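You operate a simulated robot arm through the tools that you are given. There is no shell and no other tool. Be economical: measure what you need, move in short steps, check, and stop when the job is done.

Carry out the task below with a simulated robot arm. There is one attempt and no reset: what you move stays moved.

TASK
Lift the caddy lid open.
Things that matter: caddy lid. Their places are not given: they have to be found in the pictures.

It is judged by the outcome, as a careful person would: the job done as asked, and still so three seconds after it is handed in. It fails if anything else is knocked over, pushed out of place, dropped, spilled or broken.

THE ROBOT
A 7-joint arm with a two-finger parallel gripper, fixed in place. Base frame: the origin is at the foot of the arm, x ahead of it, y to its left, z up. Lengths are in m, angles in rad, forces in N, time in s.
Its first joint turns from -1.152 to 1.152 rad. Payload 2.6 kg.
Tool frame: the origin (TCP) lies between the finger pads and is the grasp point; the fingertips stand 0.03 m ahead of it; z points along the fingers, y is the line along which they close. The gripper opens to 0.094 m. The fingers are 0.028 m wide and 0.01 m thick; the gripper's body (0.05 by 0.096 m) begins 0.055 m behind the TCP.
Orientation is that of the tool frame in the base frame, as [roll, pitch, yaw] about the fixed x, y, z axes, in that order (R = Rz(yaw) Ry(pitch) Rx(roll)). With the fingers straight down and closing along the base's y, the tool's x points along the base's -x, its y along +y and its z along -z.

THE INTERFACE
- The arm moves only by the tool play_rows. Its argument "series" is one flat list of numbers, 7 for each row, row after row: the closure in counts, from 0 (fully open) to 255 (shut), then the shift along the base's x, y, z in units of 500 mm (1.0 is 500 mm), then the turn, a rotation vector about the base's x, y, z in units of 45 degrees (1.0 is 45 degrees). In form: [jaw, tx, ty, tz, ax, ay, az, jaw, tx, ty, tz, ax, ay, az, ...]. A call has 1 to 8 rows; each row is the pose to reach, as a shift and turn from the pose commanded when the call began. A call with a number of a shift or a turn outside -1 to 1 is refused whole. A row lasts 0.2 s, in which the tool goes at most 0.05 m and 0.15 rad; a call with a longer step from one row to the next is refused whole, and so is a gripper value outside its range. A pose out of reach is approached as far as the arm can. The call stops where the force on the tool passes 40 N (or 10 N more than at its start, if that is more) or the arm is blocked; 0.2 s more then pass. The fingers move at their own pace (about 0.072 m/s each) and stop on an object; they squeeze with about 44 N. The grip force told is the motor's: it shows also when the fingers shut on nothing. Time passes only in rows, and 0.2 s behind the last, so rows that repeat a pose let the fingers close. It gives the time, the measured TCP pose, the force on the tool (base axes), the opening and the grip force at its end, in the units of the frame above (readings bear some noise).
- Cameras (640 x 400 px; columns grow to the right, rows downward): "scene" is fixed at [0.0469, 0.4424, 0.5647]; the picture's right is [-0.65, -0.76, 0.00], its down [-0.43, 0.37, -0.82] and it looks along [0.62, -0.54, -0.57] (base axes); focal length 258 px, centre (320, 200). "wrist" rides on the gripper at [-0.037, 0, -0.058] in the tool frame; the picture's right is [0.00, -1.00, 0.00], its down [0.97, 0.00, -0.24] and it looks along [0.24, 0.00, 0.97] (tool axes); focal length 218 px, centre (320, 200).
- snapshot(camera): a new picture of that camera. No time passes.
- pixel_to_xyz(camera, pixels): for up to 12 pixels [column, row] of the newest picture of that camera ("zoom" is the newest enlarged one), the place [x, y, z] in the base frame of the surface seen there, good to about 0.003 m. No time passes.
- zoom(camera, box): a new picture of the part [left, top, right, bottom] of that camera's present view, enlarged. No time passes.
- finish_job(): hands the job in; it is judged then, once.

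Work in short steps. Measure before you move; look again where a grasp or a placing could have gone wrong, and mend it. You have 60 turns and 20 pictures in all, the two below and enlarged ones among them. Open the gripper and draw the arm clear of the work before you hand the job in, unless the task says otherwise; then end with one line.

The tools are called after "Request:" as name(argument=value, ...) on one line, values as JSON. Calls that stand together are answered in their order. play_rows: Moves the arm, as the interface text tells. Its arguments: {"type":"object","properties":{"series":{"type":"array","items":{"type":"number"}}},"required":["series"]} The other tools are called the same way: snapshot (camera) takes a picture; pixel_to_xyz (camera, pixels) gives the place of the surface under pixels of a picture; zoom (camera, box) takes an enlarged picture of a part of a camera's view; finish_job () hands the job in.

At the start:

```text
time_s: 0.0
position: [0.2886, 0.2182, 0.4077]
tool_rot: [-3.141, -0.001, -3.141]
contact_force: [-0.3, -0.1, 0.1]
grip_width: 0.0941
grasp_force: 0.1
```

scene: 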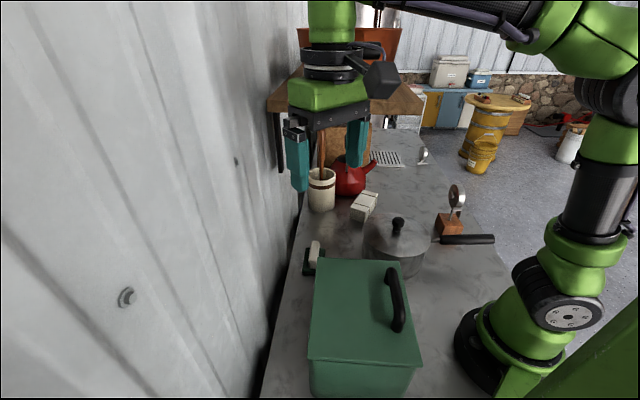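
wrist: 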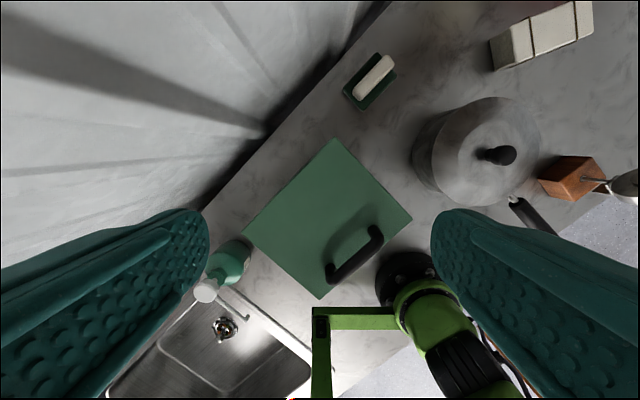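

The green caddy's lid shows at scene (317,262)-(422,365) with a black handle at (390,270)-(398,328). I measure the lid and handle in both views.

Request:
pixel_to_xyz(camera="scene", pixels=[[319, 264], [396, 264], [418, 362], [312, 356], [389, 272], [391, 290], [400, 310], [398, 328], [360, 310], [350, 380], [400, 385]])

Request:
pixel_to_xyz(camera="wrist", pixels=[[335, 142], [408, 218], [320, 295], [247, 232], [376, 232], [355, 258], [332, 276], [340, 210], [330, 262], [372, 240], [430, 210], [300, 180]])

Request:
zoom(camera="wrist", box=[230, 120, 430, 310])

Request:
zoom(camera="scene", box=[280, 230, 460, 400])

```text
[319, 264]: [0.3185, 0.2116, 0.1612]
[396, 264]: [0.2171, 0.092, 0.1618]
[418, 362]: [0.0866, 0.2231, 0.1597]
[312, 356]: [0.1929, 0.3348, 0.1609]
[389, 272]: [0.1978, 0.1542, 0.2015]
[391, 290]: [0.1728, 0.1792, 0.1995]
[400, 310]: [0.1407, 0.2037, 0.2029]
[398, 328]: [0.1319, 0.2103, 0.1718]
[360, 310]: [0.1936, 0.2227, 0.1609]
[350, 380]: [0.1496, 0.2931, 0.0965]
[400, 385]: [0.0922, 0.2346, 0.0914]
```

```text
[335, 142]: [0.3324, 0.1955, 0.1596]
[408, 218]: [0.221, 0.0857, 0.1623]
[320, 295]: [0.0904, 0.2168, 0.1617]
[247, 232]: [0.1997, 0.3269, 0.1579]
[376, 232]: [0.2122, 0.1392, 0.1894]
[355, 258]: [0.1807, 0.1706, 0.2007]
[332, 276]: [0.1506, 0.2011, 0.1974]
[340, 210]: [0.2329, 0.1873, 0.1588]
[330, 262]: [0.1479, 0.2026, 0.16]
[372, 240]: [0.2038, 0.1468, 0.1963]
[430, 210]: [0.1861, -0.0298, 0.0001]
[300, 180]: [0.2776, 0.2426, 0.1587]
```

```text
2.11 times, centred on (330, 215) of wrist
```

zoom: 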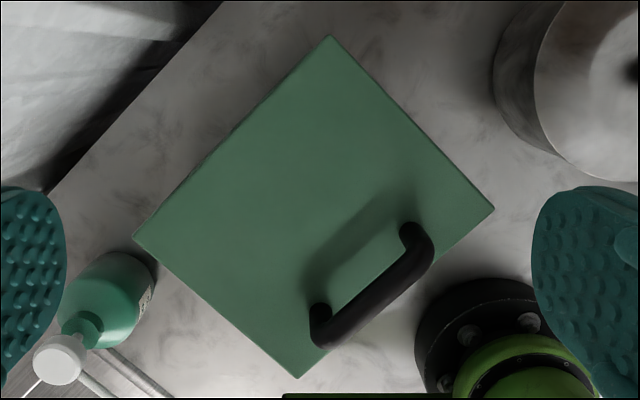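

```text
2.35 times, centred on (370, 315) of scene
```

zoom: 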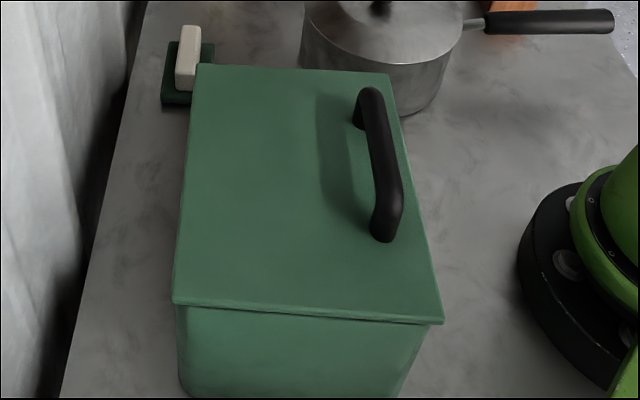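

The lid is at z≈0.161. Its hinge edge should be the wall side, from (0.33,0.20) to (0.197,0.331). The handle bar runs parallel to it around (0.174,0.177), with its top at z≈0.201. I turn the tool -45° about z and go above the bar. I'll also measure the wall.

Request:
play_rows(series=[0, -0.033, -0.012, -0.02, 0, 0, -0.143, 0, -0.066, -0.024, -0.05, 0, 0, -0.286, 0, -0.099, -0.036, -0.08, 0, 0, -0.429, 0, -0.132, -0.048, -0.11, 0, 0, -0.572, 0, -0.165, -0.06, -0.14, 0, 0, -0.715, 0, -0.198, -0.072, -0.17, 0, 0, -0.858, 0, -0.229, -0.082, -0.2, 0, 0, -1.0, 0, -0.229, -0.082, -0.2, 0, 0, -1.0])

Request:
snapshot(camera="wrist")

Request:
pixel_to_xyz(camera="scene", pixels=[[240, 380], [240, 260], [200, 200], [270, 200], [290, 250], [240, 120]])

```text
time_s: 1.8
position: [0.1732, 0.1766, 0.3083]
tool_rot: [-3.141, 0.001, 2.354]
contact_force: [0.6, 0.7, -1.2]
grip_width: 0.094
grasp_force: 0.0
```

```text
15 pictures are left
```

wrist: 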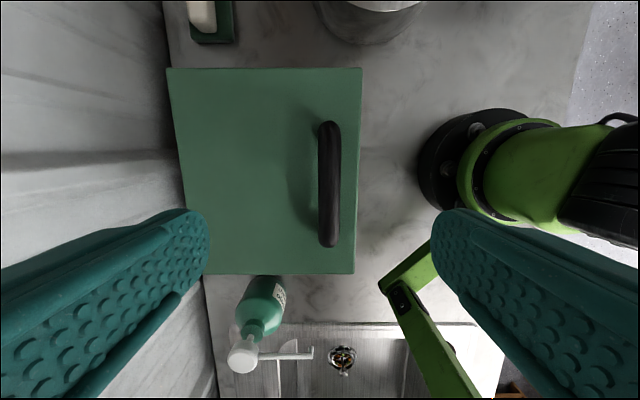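

```text
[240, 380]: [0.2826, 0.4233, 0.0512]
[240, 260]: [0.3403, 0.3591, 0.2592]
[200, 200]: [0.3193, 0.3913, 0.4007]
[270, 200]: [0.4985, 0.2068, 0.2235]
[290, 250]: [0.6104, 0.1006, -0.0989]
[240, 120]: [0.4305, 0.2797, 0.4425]
```

Wall is about 0.125 m beyond the hinge edge. The bar is at wrist columns 319-341, rows 121-247; I measure it from here.

Request:
pixel_to_xyz(camera="wrist", pixels=[[329, 130], [329, 160], [329, 185], [329, 210], [329, 240], [321, 185], [338, 185], [180, 75], [358, 75], [206, 268], [353, 268], [260, 180]])

Request:
zoom(camera="scene", box=[280, 200, 480, 400])

```text
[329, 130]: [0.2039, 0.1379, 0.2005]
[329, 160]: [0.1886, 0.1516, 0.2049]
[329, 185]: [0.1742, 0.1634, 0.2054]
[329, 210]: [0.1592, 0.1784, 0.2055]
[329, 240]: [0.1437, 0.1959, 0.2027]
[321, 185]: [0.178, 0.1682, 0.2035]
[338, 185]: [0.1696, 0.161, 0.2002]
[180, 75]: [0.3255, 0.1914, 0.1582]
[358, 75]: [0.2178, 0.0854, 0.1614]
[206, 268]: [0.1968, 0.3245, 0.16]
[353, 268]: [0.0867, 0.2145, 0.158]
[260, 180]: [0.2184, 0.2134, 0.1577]
```

```text
2.00 times, centred on (380, 300) of scene
```

zoom: 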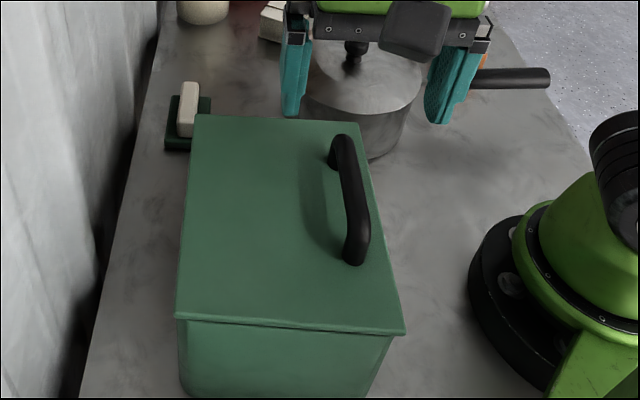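

The bar is centred at about (0.173,0.167), top z≈0.205. I go down to TCP z≈0.207, which leaves the tips about 17 mm above the lid, then close.

Request:
play_rows(series=[0, -0.004, -0.018, -0.05, 0, 0, 0, 0, -0.004, -0.018, -0.1, 0, 0, 0, 0, -0.004, -0.018, -0.15, 0, 0, 0, 0, -0.004, -0.018, -0.2, 0, 0, 0, 0, -0.004, -0.018, -0.2, 0, 0, 0])

Request:
play_rows(series=[255, 0, 0, 0, 0, 0, 0, 255, 0, 0, 0, 0, 0, 0, 255, 0, 0, 0, 0, 0, 0, 255, 0, 0, 0, 0, 0, 0])

Request:
snapshot(camera="wrist")

```text
time_s: 3.0
position: [0.1708, 0.169, 0.2078]
tool_rot: [3.14, -0.001, 2.357]
contact_force: [-0.7, 0.7, -0.4]
grip_width: 0.0938
grasp_force: 0.0
```

```text
time_s: 4.0
position: [0.1706, 0.1689, 0.208]
tool_rot: [-3.14, -0.001, 2.355]
contact_force: [-3.8, -4.2, 3.3]
grip_width: 0.0175
grasp_force: 45.3
```

```text
13 pictures are left
```

wrist: 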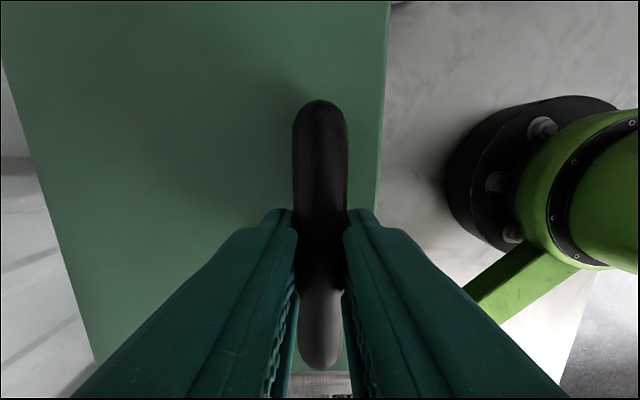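

The bar is gripped (opening 17.5 mm). I begin the arc about the wall-side hinge (radius ≈0.135), first about 20° with the tool kept vertical.

Request:
play_rows(series=[255, 0.0059, 0.0059, 0.0222, 0, 0, 0, 255, 0.0132, 0.0132, 0.0434, 0, 0, 0, 255, 0.0216, 0.0216, 0.0636, 0, 0, 0, 255, 0.0313, 0.0313, 0.0826, 0, 0, 0, 255, 0.0313, 0.0313, 0.0826, 0, 0, 0])

Request:
zoom(camera="scene", box=[240, 150, 500, 400])

```text
time_s: 4.8
position: [0.1781, 0.1758, 0.2365]
tool_rot: [-3.134, -0.004, 2.353]
contact_force: [-2.8, -3.0, 3.6]
grip_width: 0.0174
grasp_force: 45.1
stopped in row 3: the force on the tool passed its limit (the readings are from after the stop); the commanded pose is now the measured one
```

```text
1.60 times, centred on (370, 275) of scene
```

zoom: 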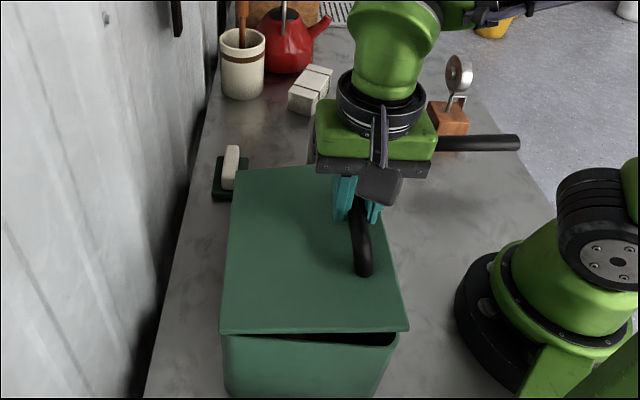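

The lid is opening about the wall-side edge (≈13°); the stop was a short force peak. I continue in smaller steps.

Request:
play_rows(series=[255, 0.0044, 0.0044, 0.0098, 0, 0, 0, 255, 0.0092, 0.0092, 0.0196, 0, 0, 0, 255, 0.0143, 0.0143, 0.0288, 0, 0, 0, 255, 0.0197, 0.0197, 0.0378, 0, 0, 0, 255, 0.0252, 0.0252, 0.0466, 0, 0, 0, 255, 0.0311, 0.0311, 0.0548, 0, 0, 0, 255, 0.0372, 0.0372, 0.0628, 0, 0, 0])

```text
time_s: 5.6
position: [0.1841, 0.1819, 0.2499]
tool_rot: [-3.129, -0.003, 2.349]
contact_force: [-1.2, -5.6, 3.0]
grip_width: 0.0173
grasp_force: 45.1
stopped in row 4: the force on the tool passed its limit (the readings are from after the stop); the commanded pose is now the measured one
```

The force peak came again, probably from the bar being twisted in the fingers. I now turn the tool along with the lid (axis (-0.707,0.707,0)), 2.5° per row.

Request:
play_rows(series=[255, 0.0061, 0.0061, 0.0092, -0.0393, 0.0393, 0, 255, 0.0123, 0.0123, 0.0184, -0.0786, 0.0786, 0, 255, 0.0188, 0.0188, 0.027, -0.1179, 0.1179, 0, 255, 0.0257, 0.0257, 0.0352, -0.157, 0.157, 0, 255, 0.0328, 0.0328, 0.043, -0.1964, 0.1964, 0, 255, 0.04, 0.04, 0.0504, -0.2357, 0.2357, 0])

Request:
zoom(camera="scene", box=[240, 150, 500, 400])

```text
time_s: 6.7
position: [0.1971, 0.1946, 0.2692]
tool_rot: [-2.944, -0.003, 2.347]
contact_force: [-3.3, -5.2, 5.3]
grip_width: 0.0174
grasp_force: 44.7
stopped in row 5: the force on the tool passed its limit (the readings are from after the stop); the commanded pose is now the measured one
```

```text
1.60 times, centred on (370, 275) of scene
```

zoom: 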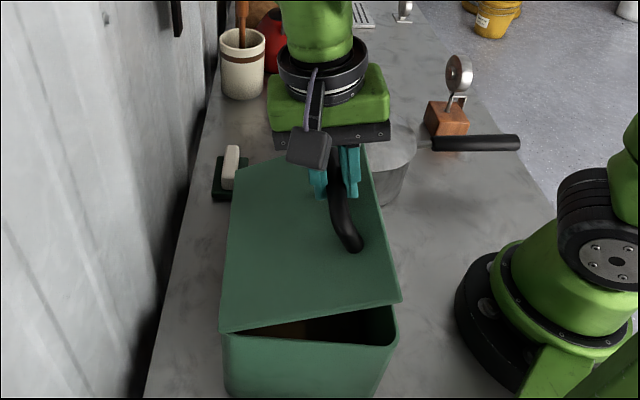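

The limit was reached again, later this time, so my hinge estimate may be off. I measure the lid's present plane.

Request:
pixel_to_xyz(camera="zoom", pixels=[[225, 325], [238, 180], [260, 250], [300, 250], [260, 300], [320, 300], [380, 298], [396, 298], [230, 330], [270, 180], [340, 220], [345, 240]])

```text
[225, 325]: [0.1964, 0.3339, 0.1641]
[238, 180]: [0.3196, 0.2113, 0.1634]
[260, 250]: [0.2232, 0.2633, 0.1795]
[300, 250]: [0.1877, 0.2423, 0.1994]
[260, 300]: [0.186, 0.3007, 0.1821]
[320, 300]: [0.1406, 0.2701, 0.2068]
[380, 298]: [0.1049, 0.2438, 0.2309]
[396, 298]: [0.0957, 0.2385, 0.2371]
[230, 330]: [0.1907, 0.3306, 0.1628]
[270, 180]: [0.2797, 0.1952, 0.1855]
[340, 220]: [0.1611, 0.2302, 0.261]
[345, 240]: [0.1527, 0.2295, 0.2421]
```

The lid is now at ≈28°. Its plane and the bar's track put the hinge at (x+y)/√2≈0.380, z≈0.160, about 11 mm further towards the wall than I used. I continue on the corrected arc with the tool tilt fixed.

Request:
play_rows(series=[255, 0.0064, 0.0064, 0.009, 0, 0, 0, 255, 0.0129, 0.0129, 0.0176, 0, 0, 0, 255, 0.0198, 0.0198, 0.0256, 0, 0, 0, 255, 0.0269, 0.0269, 0.0334, 0, 0, 0, 255, 0.0342, 0.0342, 0.0406, 0, 0, 0, 255, 0.0417, 0.0417, 0.0474, 0, 0, 0, 255, 0.0495, 0.0495, 0.0538, 0, 0, 0, 255, 0.0574, 0.0574, 0.0596, 0, 0, 0])

```text
time_s: 8.5
position: [0.226, 0.2248, 0.2991]
tool_rot: [-2.943, -0.003, 2.347]
contact_force: [-1.2, -5.7, 3.6]
grip_width: 0.0173
grasp_force: 44.7
```

No trouble on this arc; the lid is at about 48°. I continue another 24°.

Request:
play_rows(series=[255, 0.0098, 0.0098, 0.0064, 0, 0, 0, 255, 0.0198, 0.0198, 0.012, 0, 0, 0, 255, 0.03, 0.03, 0.0168, 0, 0, 0, 255, 0.0403, 0.0403, 0.021, 0, 0, 0, 255, 0.0508, 0.0508, 0.0242, 0, 0, 0, 255, 0.0614, 0.0614, 0.0268, 0, 0, 0, 255, 0.072, 0.072, 0.0286, 0, 0, 0, 255, 0.0827, 0.0827, 0.0296, 0, 0, 0])

Request:
snapshot(camera="scene")

```text
time_s: 10.3
position: [0.2678, 0.265, 0.3146]
tool_rot: [-2.943, -0.004, 2.349]
contact_force: [-3.1, -3.0, 0.4]
grip_width: 0.0174
grasp_force: 45.2
```

```text
10 pictures are left
```

scene: 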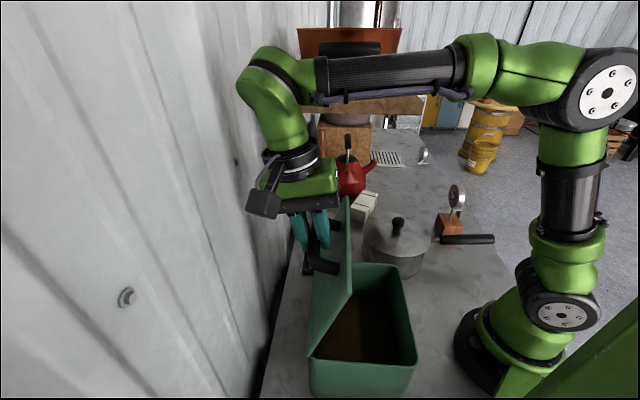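

The lid stands at about 72° and the gripper is nearing the wall. I continue the arc to about 88° while tilting the tool back away from the wall, slipping round the bar.

Request:
play_rows(series=[255, 0.0065, 0.0065, 0.0002, 0.0471, -0.0471, 0, 255, 0.0132, 0.0132, 0, 0.0943, -0.0943, 0, 255, 0.0195, 0.0195, -0.0004, 0.1414, -0.1414, 0, 255, 0.026, 0.026, -0.0012, 0.1886, -0.1886, 0, 255, 0.0324, 0.0324, -0.0024, 0.2357, -0.2357, 0, 255, 0.0389, 0.0389, -0.004, 0.2829, -0.2829, 0, 255, 0.0452, 0.0452, -0.006, 0.33, -0.33, 0, 255, 0.0515, 0.0515, -0.0082, 0.3771, -0.3771, 0])

Request:
snapshot(camera="scene")

Request:
snapshot(camera="wrist")

```text
time_s: 12.1
position: [0.2931, 0.2911, 0.3108]
tool_rot: [2.92, -0.006, 2.35]
contact_force: [-2.2, 0.1, 0.6]
grip_width: 0.0174
grasp_force: 45.2
```

```text
9 pictures are left
```

scene: 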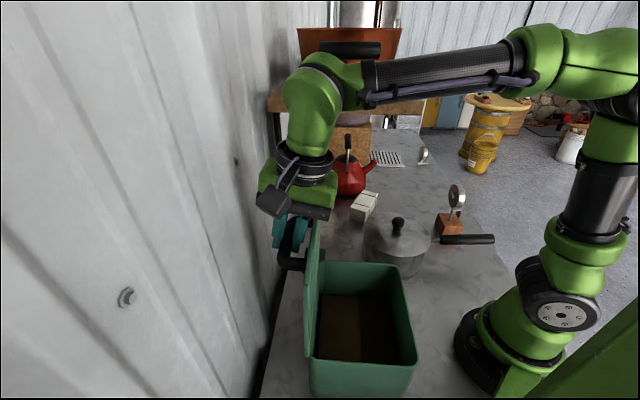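

```text
8 pictures are left
```

wrist: 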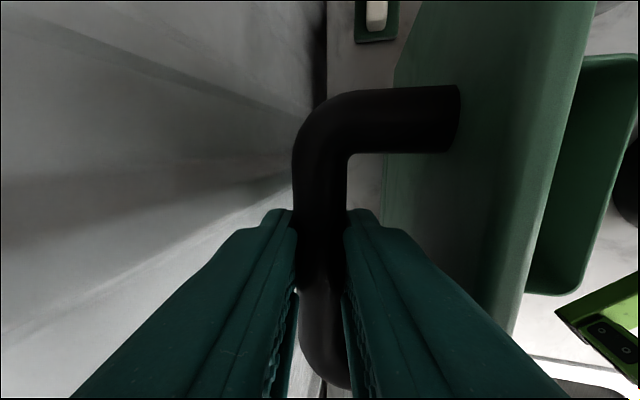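

The lid is about upright (≈88°) with small forces and clearance to the wall. I go on to about 100°, past its balance point, watching the force.

Request:
play_rows(series=[255, 0.0049, 0.0049, -0.002, 0.0236, -0.0236, 0, 255, 0.0098, 0.0098, -0.0042, 0.0471, -0.0471, 0, 255, 0.0146, 0.0146, -0.0066, 0.0707, -0.0707, 0, 255, 0.0194, 0.0194, -0.0094, 0.0943, -0.0943, 0, 255, 0.024, 0.024, -0.0122, 0.1179, -0.1179, 0, 255, 0.0287, 0.0287, -0.0152, 0.1414, -0.1414, 0, 255, 0.0332, 0.0332, -0.0184, 0.165, -0.165, 0, 255, 0.0379, 0.0379, -0.0218, 0.1886, -0.1886, 0])

Request:
zoom(camera="scene", box=[220, 150, 480, 400])

```text
time_s: 13.2
position: [0.3004, 0.2974, 0.3065]
tool_rot: [2.822, -0.005, 2.355]
contact_force: [-7.9, -15.9, 15.8]
grip_width: 0.0174
grasp_force: 44.8
stopped in row 5: the force on the tool passed its limit (the readings are from after the stop); the commanded pose is now the measured one
```

```text
1.60 times, centred on (350, 275) of scene
```

zoom: 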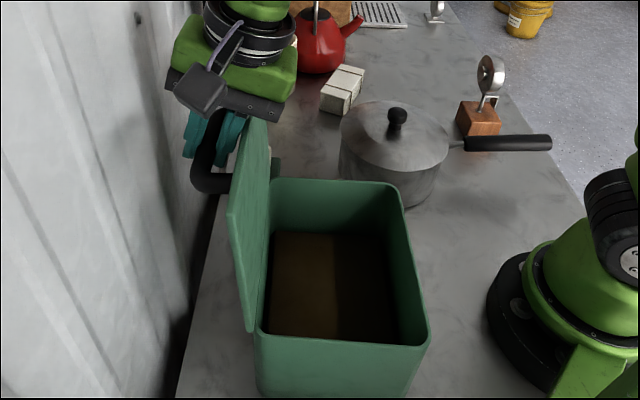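

The motion stopped at about 92-93° with a push-back of roughly 24 N, which looks like a lid stop. I measure the lid's lean.

Request:
pixel_to_xyz(camera="zoom", pixels=[[262, 130], [262, 150], [262, 180], [245, 200], [250, 250], [250, 310], [240, 260], [255, 200], [180, 130], [175, 80], [160, 120], [236, 215]])

Request:
snapshot(camera="wrist")

```text
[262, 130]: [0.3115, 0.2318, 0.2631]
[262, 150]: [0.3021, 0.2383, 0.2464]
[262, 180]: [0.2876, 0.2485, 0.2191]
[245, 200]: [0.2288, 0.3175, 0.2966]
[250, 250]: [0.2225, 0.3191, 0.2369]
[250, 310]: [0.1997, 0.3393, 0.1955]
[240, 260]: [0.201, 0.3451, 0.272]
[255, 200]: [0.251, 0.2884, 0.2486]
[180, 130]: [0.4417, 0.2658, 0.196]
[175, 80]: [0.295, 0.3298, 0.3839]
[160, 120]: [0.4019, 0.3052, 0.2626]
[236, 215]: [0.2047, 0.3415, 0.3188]
```

```text
6 pictures are left
```

wrist: 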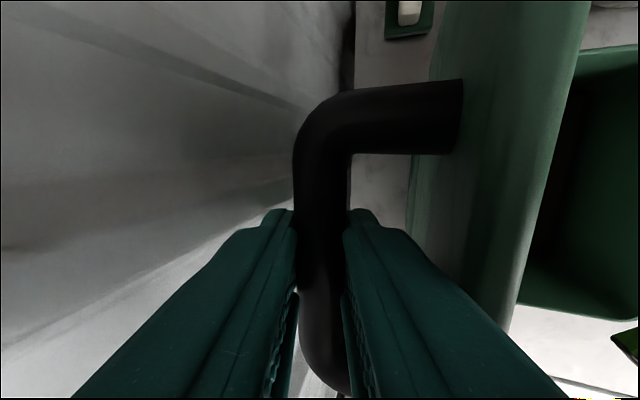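

The inner face leans about 3° past vertical, so the lid is at ≈93° against its stop. I loosen the jaws to about 32 mm only, to see whether it holds by itself.

Request:
play_rows(series=[168, 0, 0, 0, 0, 0, 0, 168, 0, 0, 0, 0, 0, 0, 168, 0, 0, 0, 0, 0, 0, 168, 0, 0, 0, 0, 0, 0])

Request:
snapshot(camera="wrist")

```text
time_s: 14.2
position: [0.3019, 0.2997, 0.3078]
tool_rot: [2.812, -0.005, 2.351]
contact_force: [-1.4, -2.8, 27.9]
grip_width: 0.0284
grasp_force: 0.1
```

```text
5 pictures are left
```

wrist: 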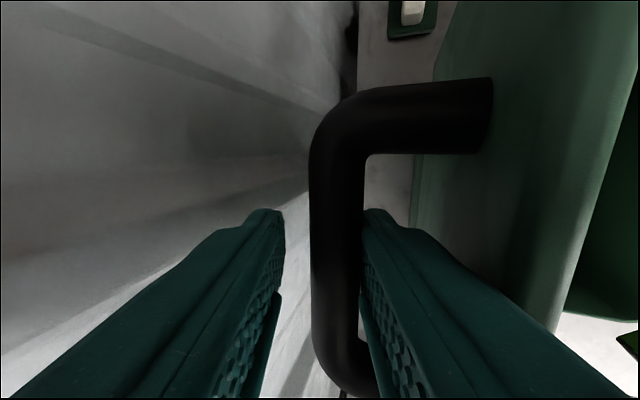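

The bar is loose between the jaws, but there is a 28 N upward push, so the gripper body is probably resting on the lid's top edge. I ease up slightly and tilt the tool back towards vertical.

Request:
play_rows(series=[168, 0, 0, 0.008, 0, 0, 0, 168, 0.001, 0.001, 0.01, -0.068, 0.068, 0, 168, 0.002, 0.002, 0.012, -0.136, 0.136, 0, 168, 0.003, 0.003, 0.014, -0.204, 0.204, 0, 168, 0.003, 0.003, 0.014, -0.204, 0.204, 0])

Request:
zoom(camera="scene", box=[220, 150, 480, 400])

```text
time_s: 15.4
position: [0.3035, 0.3009, 0.3131]
tool_rot: [3.044, -0.005, 2.349]
contact_force: [0.5, 0.3, 0.0]
grip_width: 0.0323
grasp_force: 0.1
```

```text
1.60 times, centred on (350, 275) of scene
```

zoom: 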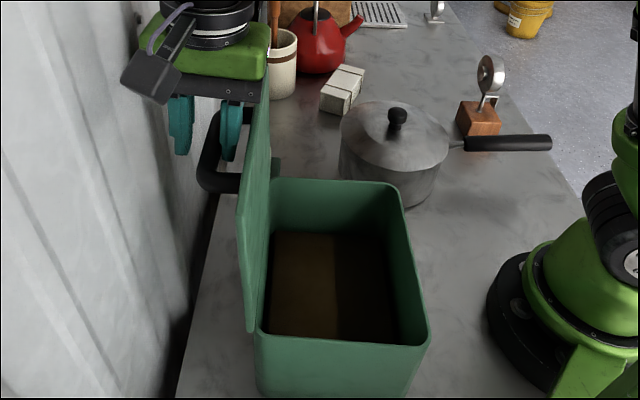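

The forces are now zero. I measure whether the lid still stands past vertical.

Request:
pixel_to_xyz(camera="zoom", pixels=[[262, 130], [263, 160], [262, 180], [250, 200], [255, 250], [255, 310], [250, 260], [258, 200], [247, 230], [247, 215], [215, 150], [212, 180]])

Request:
snapshot(camera="wrist")

```text
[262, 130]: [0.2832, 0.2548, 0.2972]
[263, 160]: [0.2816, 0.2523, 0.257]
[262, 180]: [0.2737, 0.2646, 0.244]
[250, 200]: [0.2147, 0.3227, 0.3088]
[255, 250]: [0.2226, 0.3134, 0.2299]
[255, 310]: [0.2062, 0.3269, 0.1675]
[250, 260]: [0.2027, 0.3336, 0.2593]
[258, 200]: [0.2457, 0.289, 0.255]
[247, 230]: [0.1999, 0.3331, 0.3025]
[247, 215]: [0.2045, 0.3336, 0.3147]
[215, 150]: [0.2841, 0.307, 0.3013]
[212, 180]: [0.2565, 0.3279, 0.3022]
```

```text
3 pictures are left
```

wrist: 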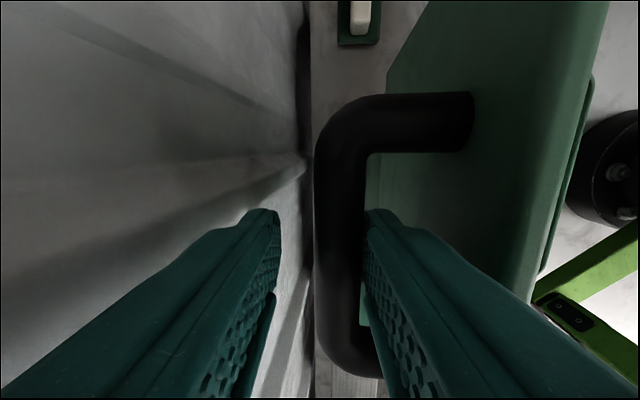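

The lid stands at about 91° with no contact. I centre the jaws on the bar (4 mm towards the robot) and lift slowly straight up off it.

Request:
play_rows(series=[168, -0.005, -0.005, 0, 0, 0, 0, 168, -0.005, -0.005, 0.02, 0, 0, 0, 168, -0.005, -0.005, 0.04, 0, 0, 0, 168, -0.005, -0.005, 0.07, 0, 0, 0, 168, -0.005, -0.005, 0.11, 0, 0, 0, 168, -0.005, -0.005, 0.16, 0, 0, 0, 168, -0.005, -0.005, 0.22, 0, 0, 0])

Request:
snapshot(camera="scene")

```text
time_s: 17.0
position: [0.3008, 0.2984, 0.4231]
tool_rot: [3.046, -0.005, 2.35]
contact_force: [0.5, -0.8, 0.1]
grip_width: 0.0321
grasp_force: 0.1
```

```text
2 pictures are left
```

scene: 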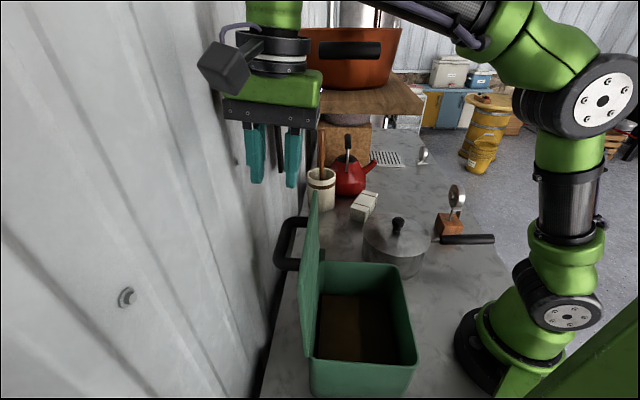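

The lid stands free. I open the jaws fully, draw back from the wall, and wait to check that it stays.

Request:
play_rows(series=[168, -0.03, -0.03, 0.03, 0, 0, 0, 120, -0.06, -0.06, 0.06, 0, 0, 0, 60, -0.09, -0.09, 0.06, 0, 0, 0, 0, -0.09, -0.09, 0.06, 0, 0, 0, 0, -0.09, -0.09, 0.06, 0, 0, 0, 0, -0.09, -0.09, 0.06, 0, 0, 0, 0, -0.09, -0.09, 0.06, 0, 0, 0, 0, -0.09, -0.09, 0.06, 0, 0, 0])

Request:
play_rows(series=[0, 0, 0, 0, 0, 0, 0, 0, 0, 0, 0, 0, 0, 0, 0, 0, 0, 0, 0, 0, 0, 0, 0, 0, 0, 0, 0, 0, 0, 0, 0, 0, 0, 0, 0, 0, 0, 0, 0, 0, 0, 0, 0, 0, 0, 0, 0, 0, 0, 0, 0, 0, 0, 0, 0, 0])

Request:
snapshot(camera="scene")

```text
time_s: 18.8
position: [0.2554, 0.2524, 0.4519]
tool_rot: [3.045, -0.005, 2.351]
contact_force: [0.0, 0.6, 0.8]
grip_width: 0.0942
grasp_force: 0.0
```

```text
time_s: 20.6
position: [0.2552, 0.2532, 0.4518]
tool_rot: [3.046, -0.004, 2.353]
contact_force: [-0.5, -0.9, 0.0]
grip_width: 0.0939
grasp_force: 0.1
```

```text
1 pictures are left
```

scene: 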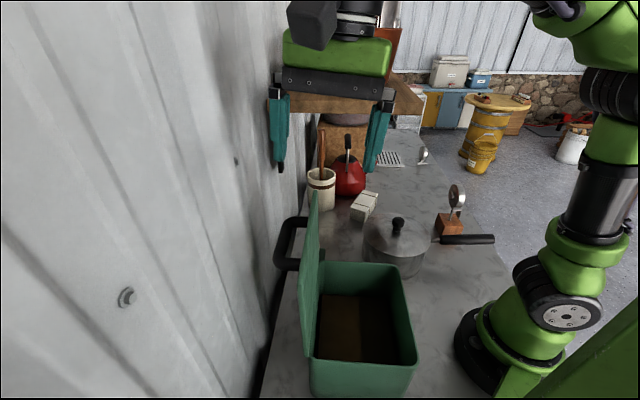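

The lid has stood open for more than 3 s with the arm clear and nothing else has moved, so I hand in.

Request:
finish_job()

```text
The job is handed in.
```

The caddy lid is open at about 91° and was standing by itself, with the gripper open and the arm drawn clear, when I handed the job in.
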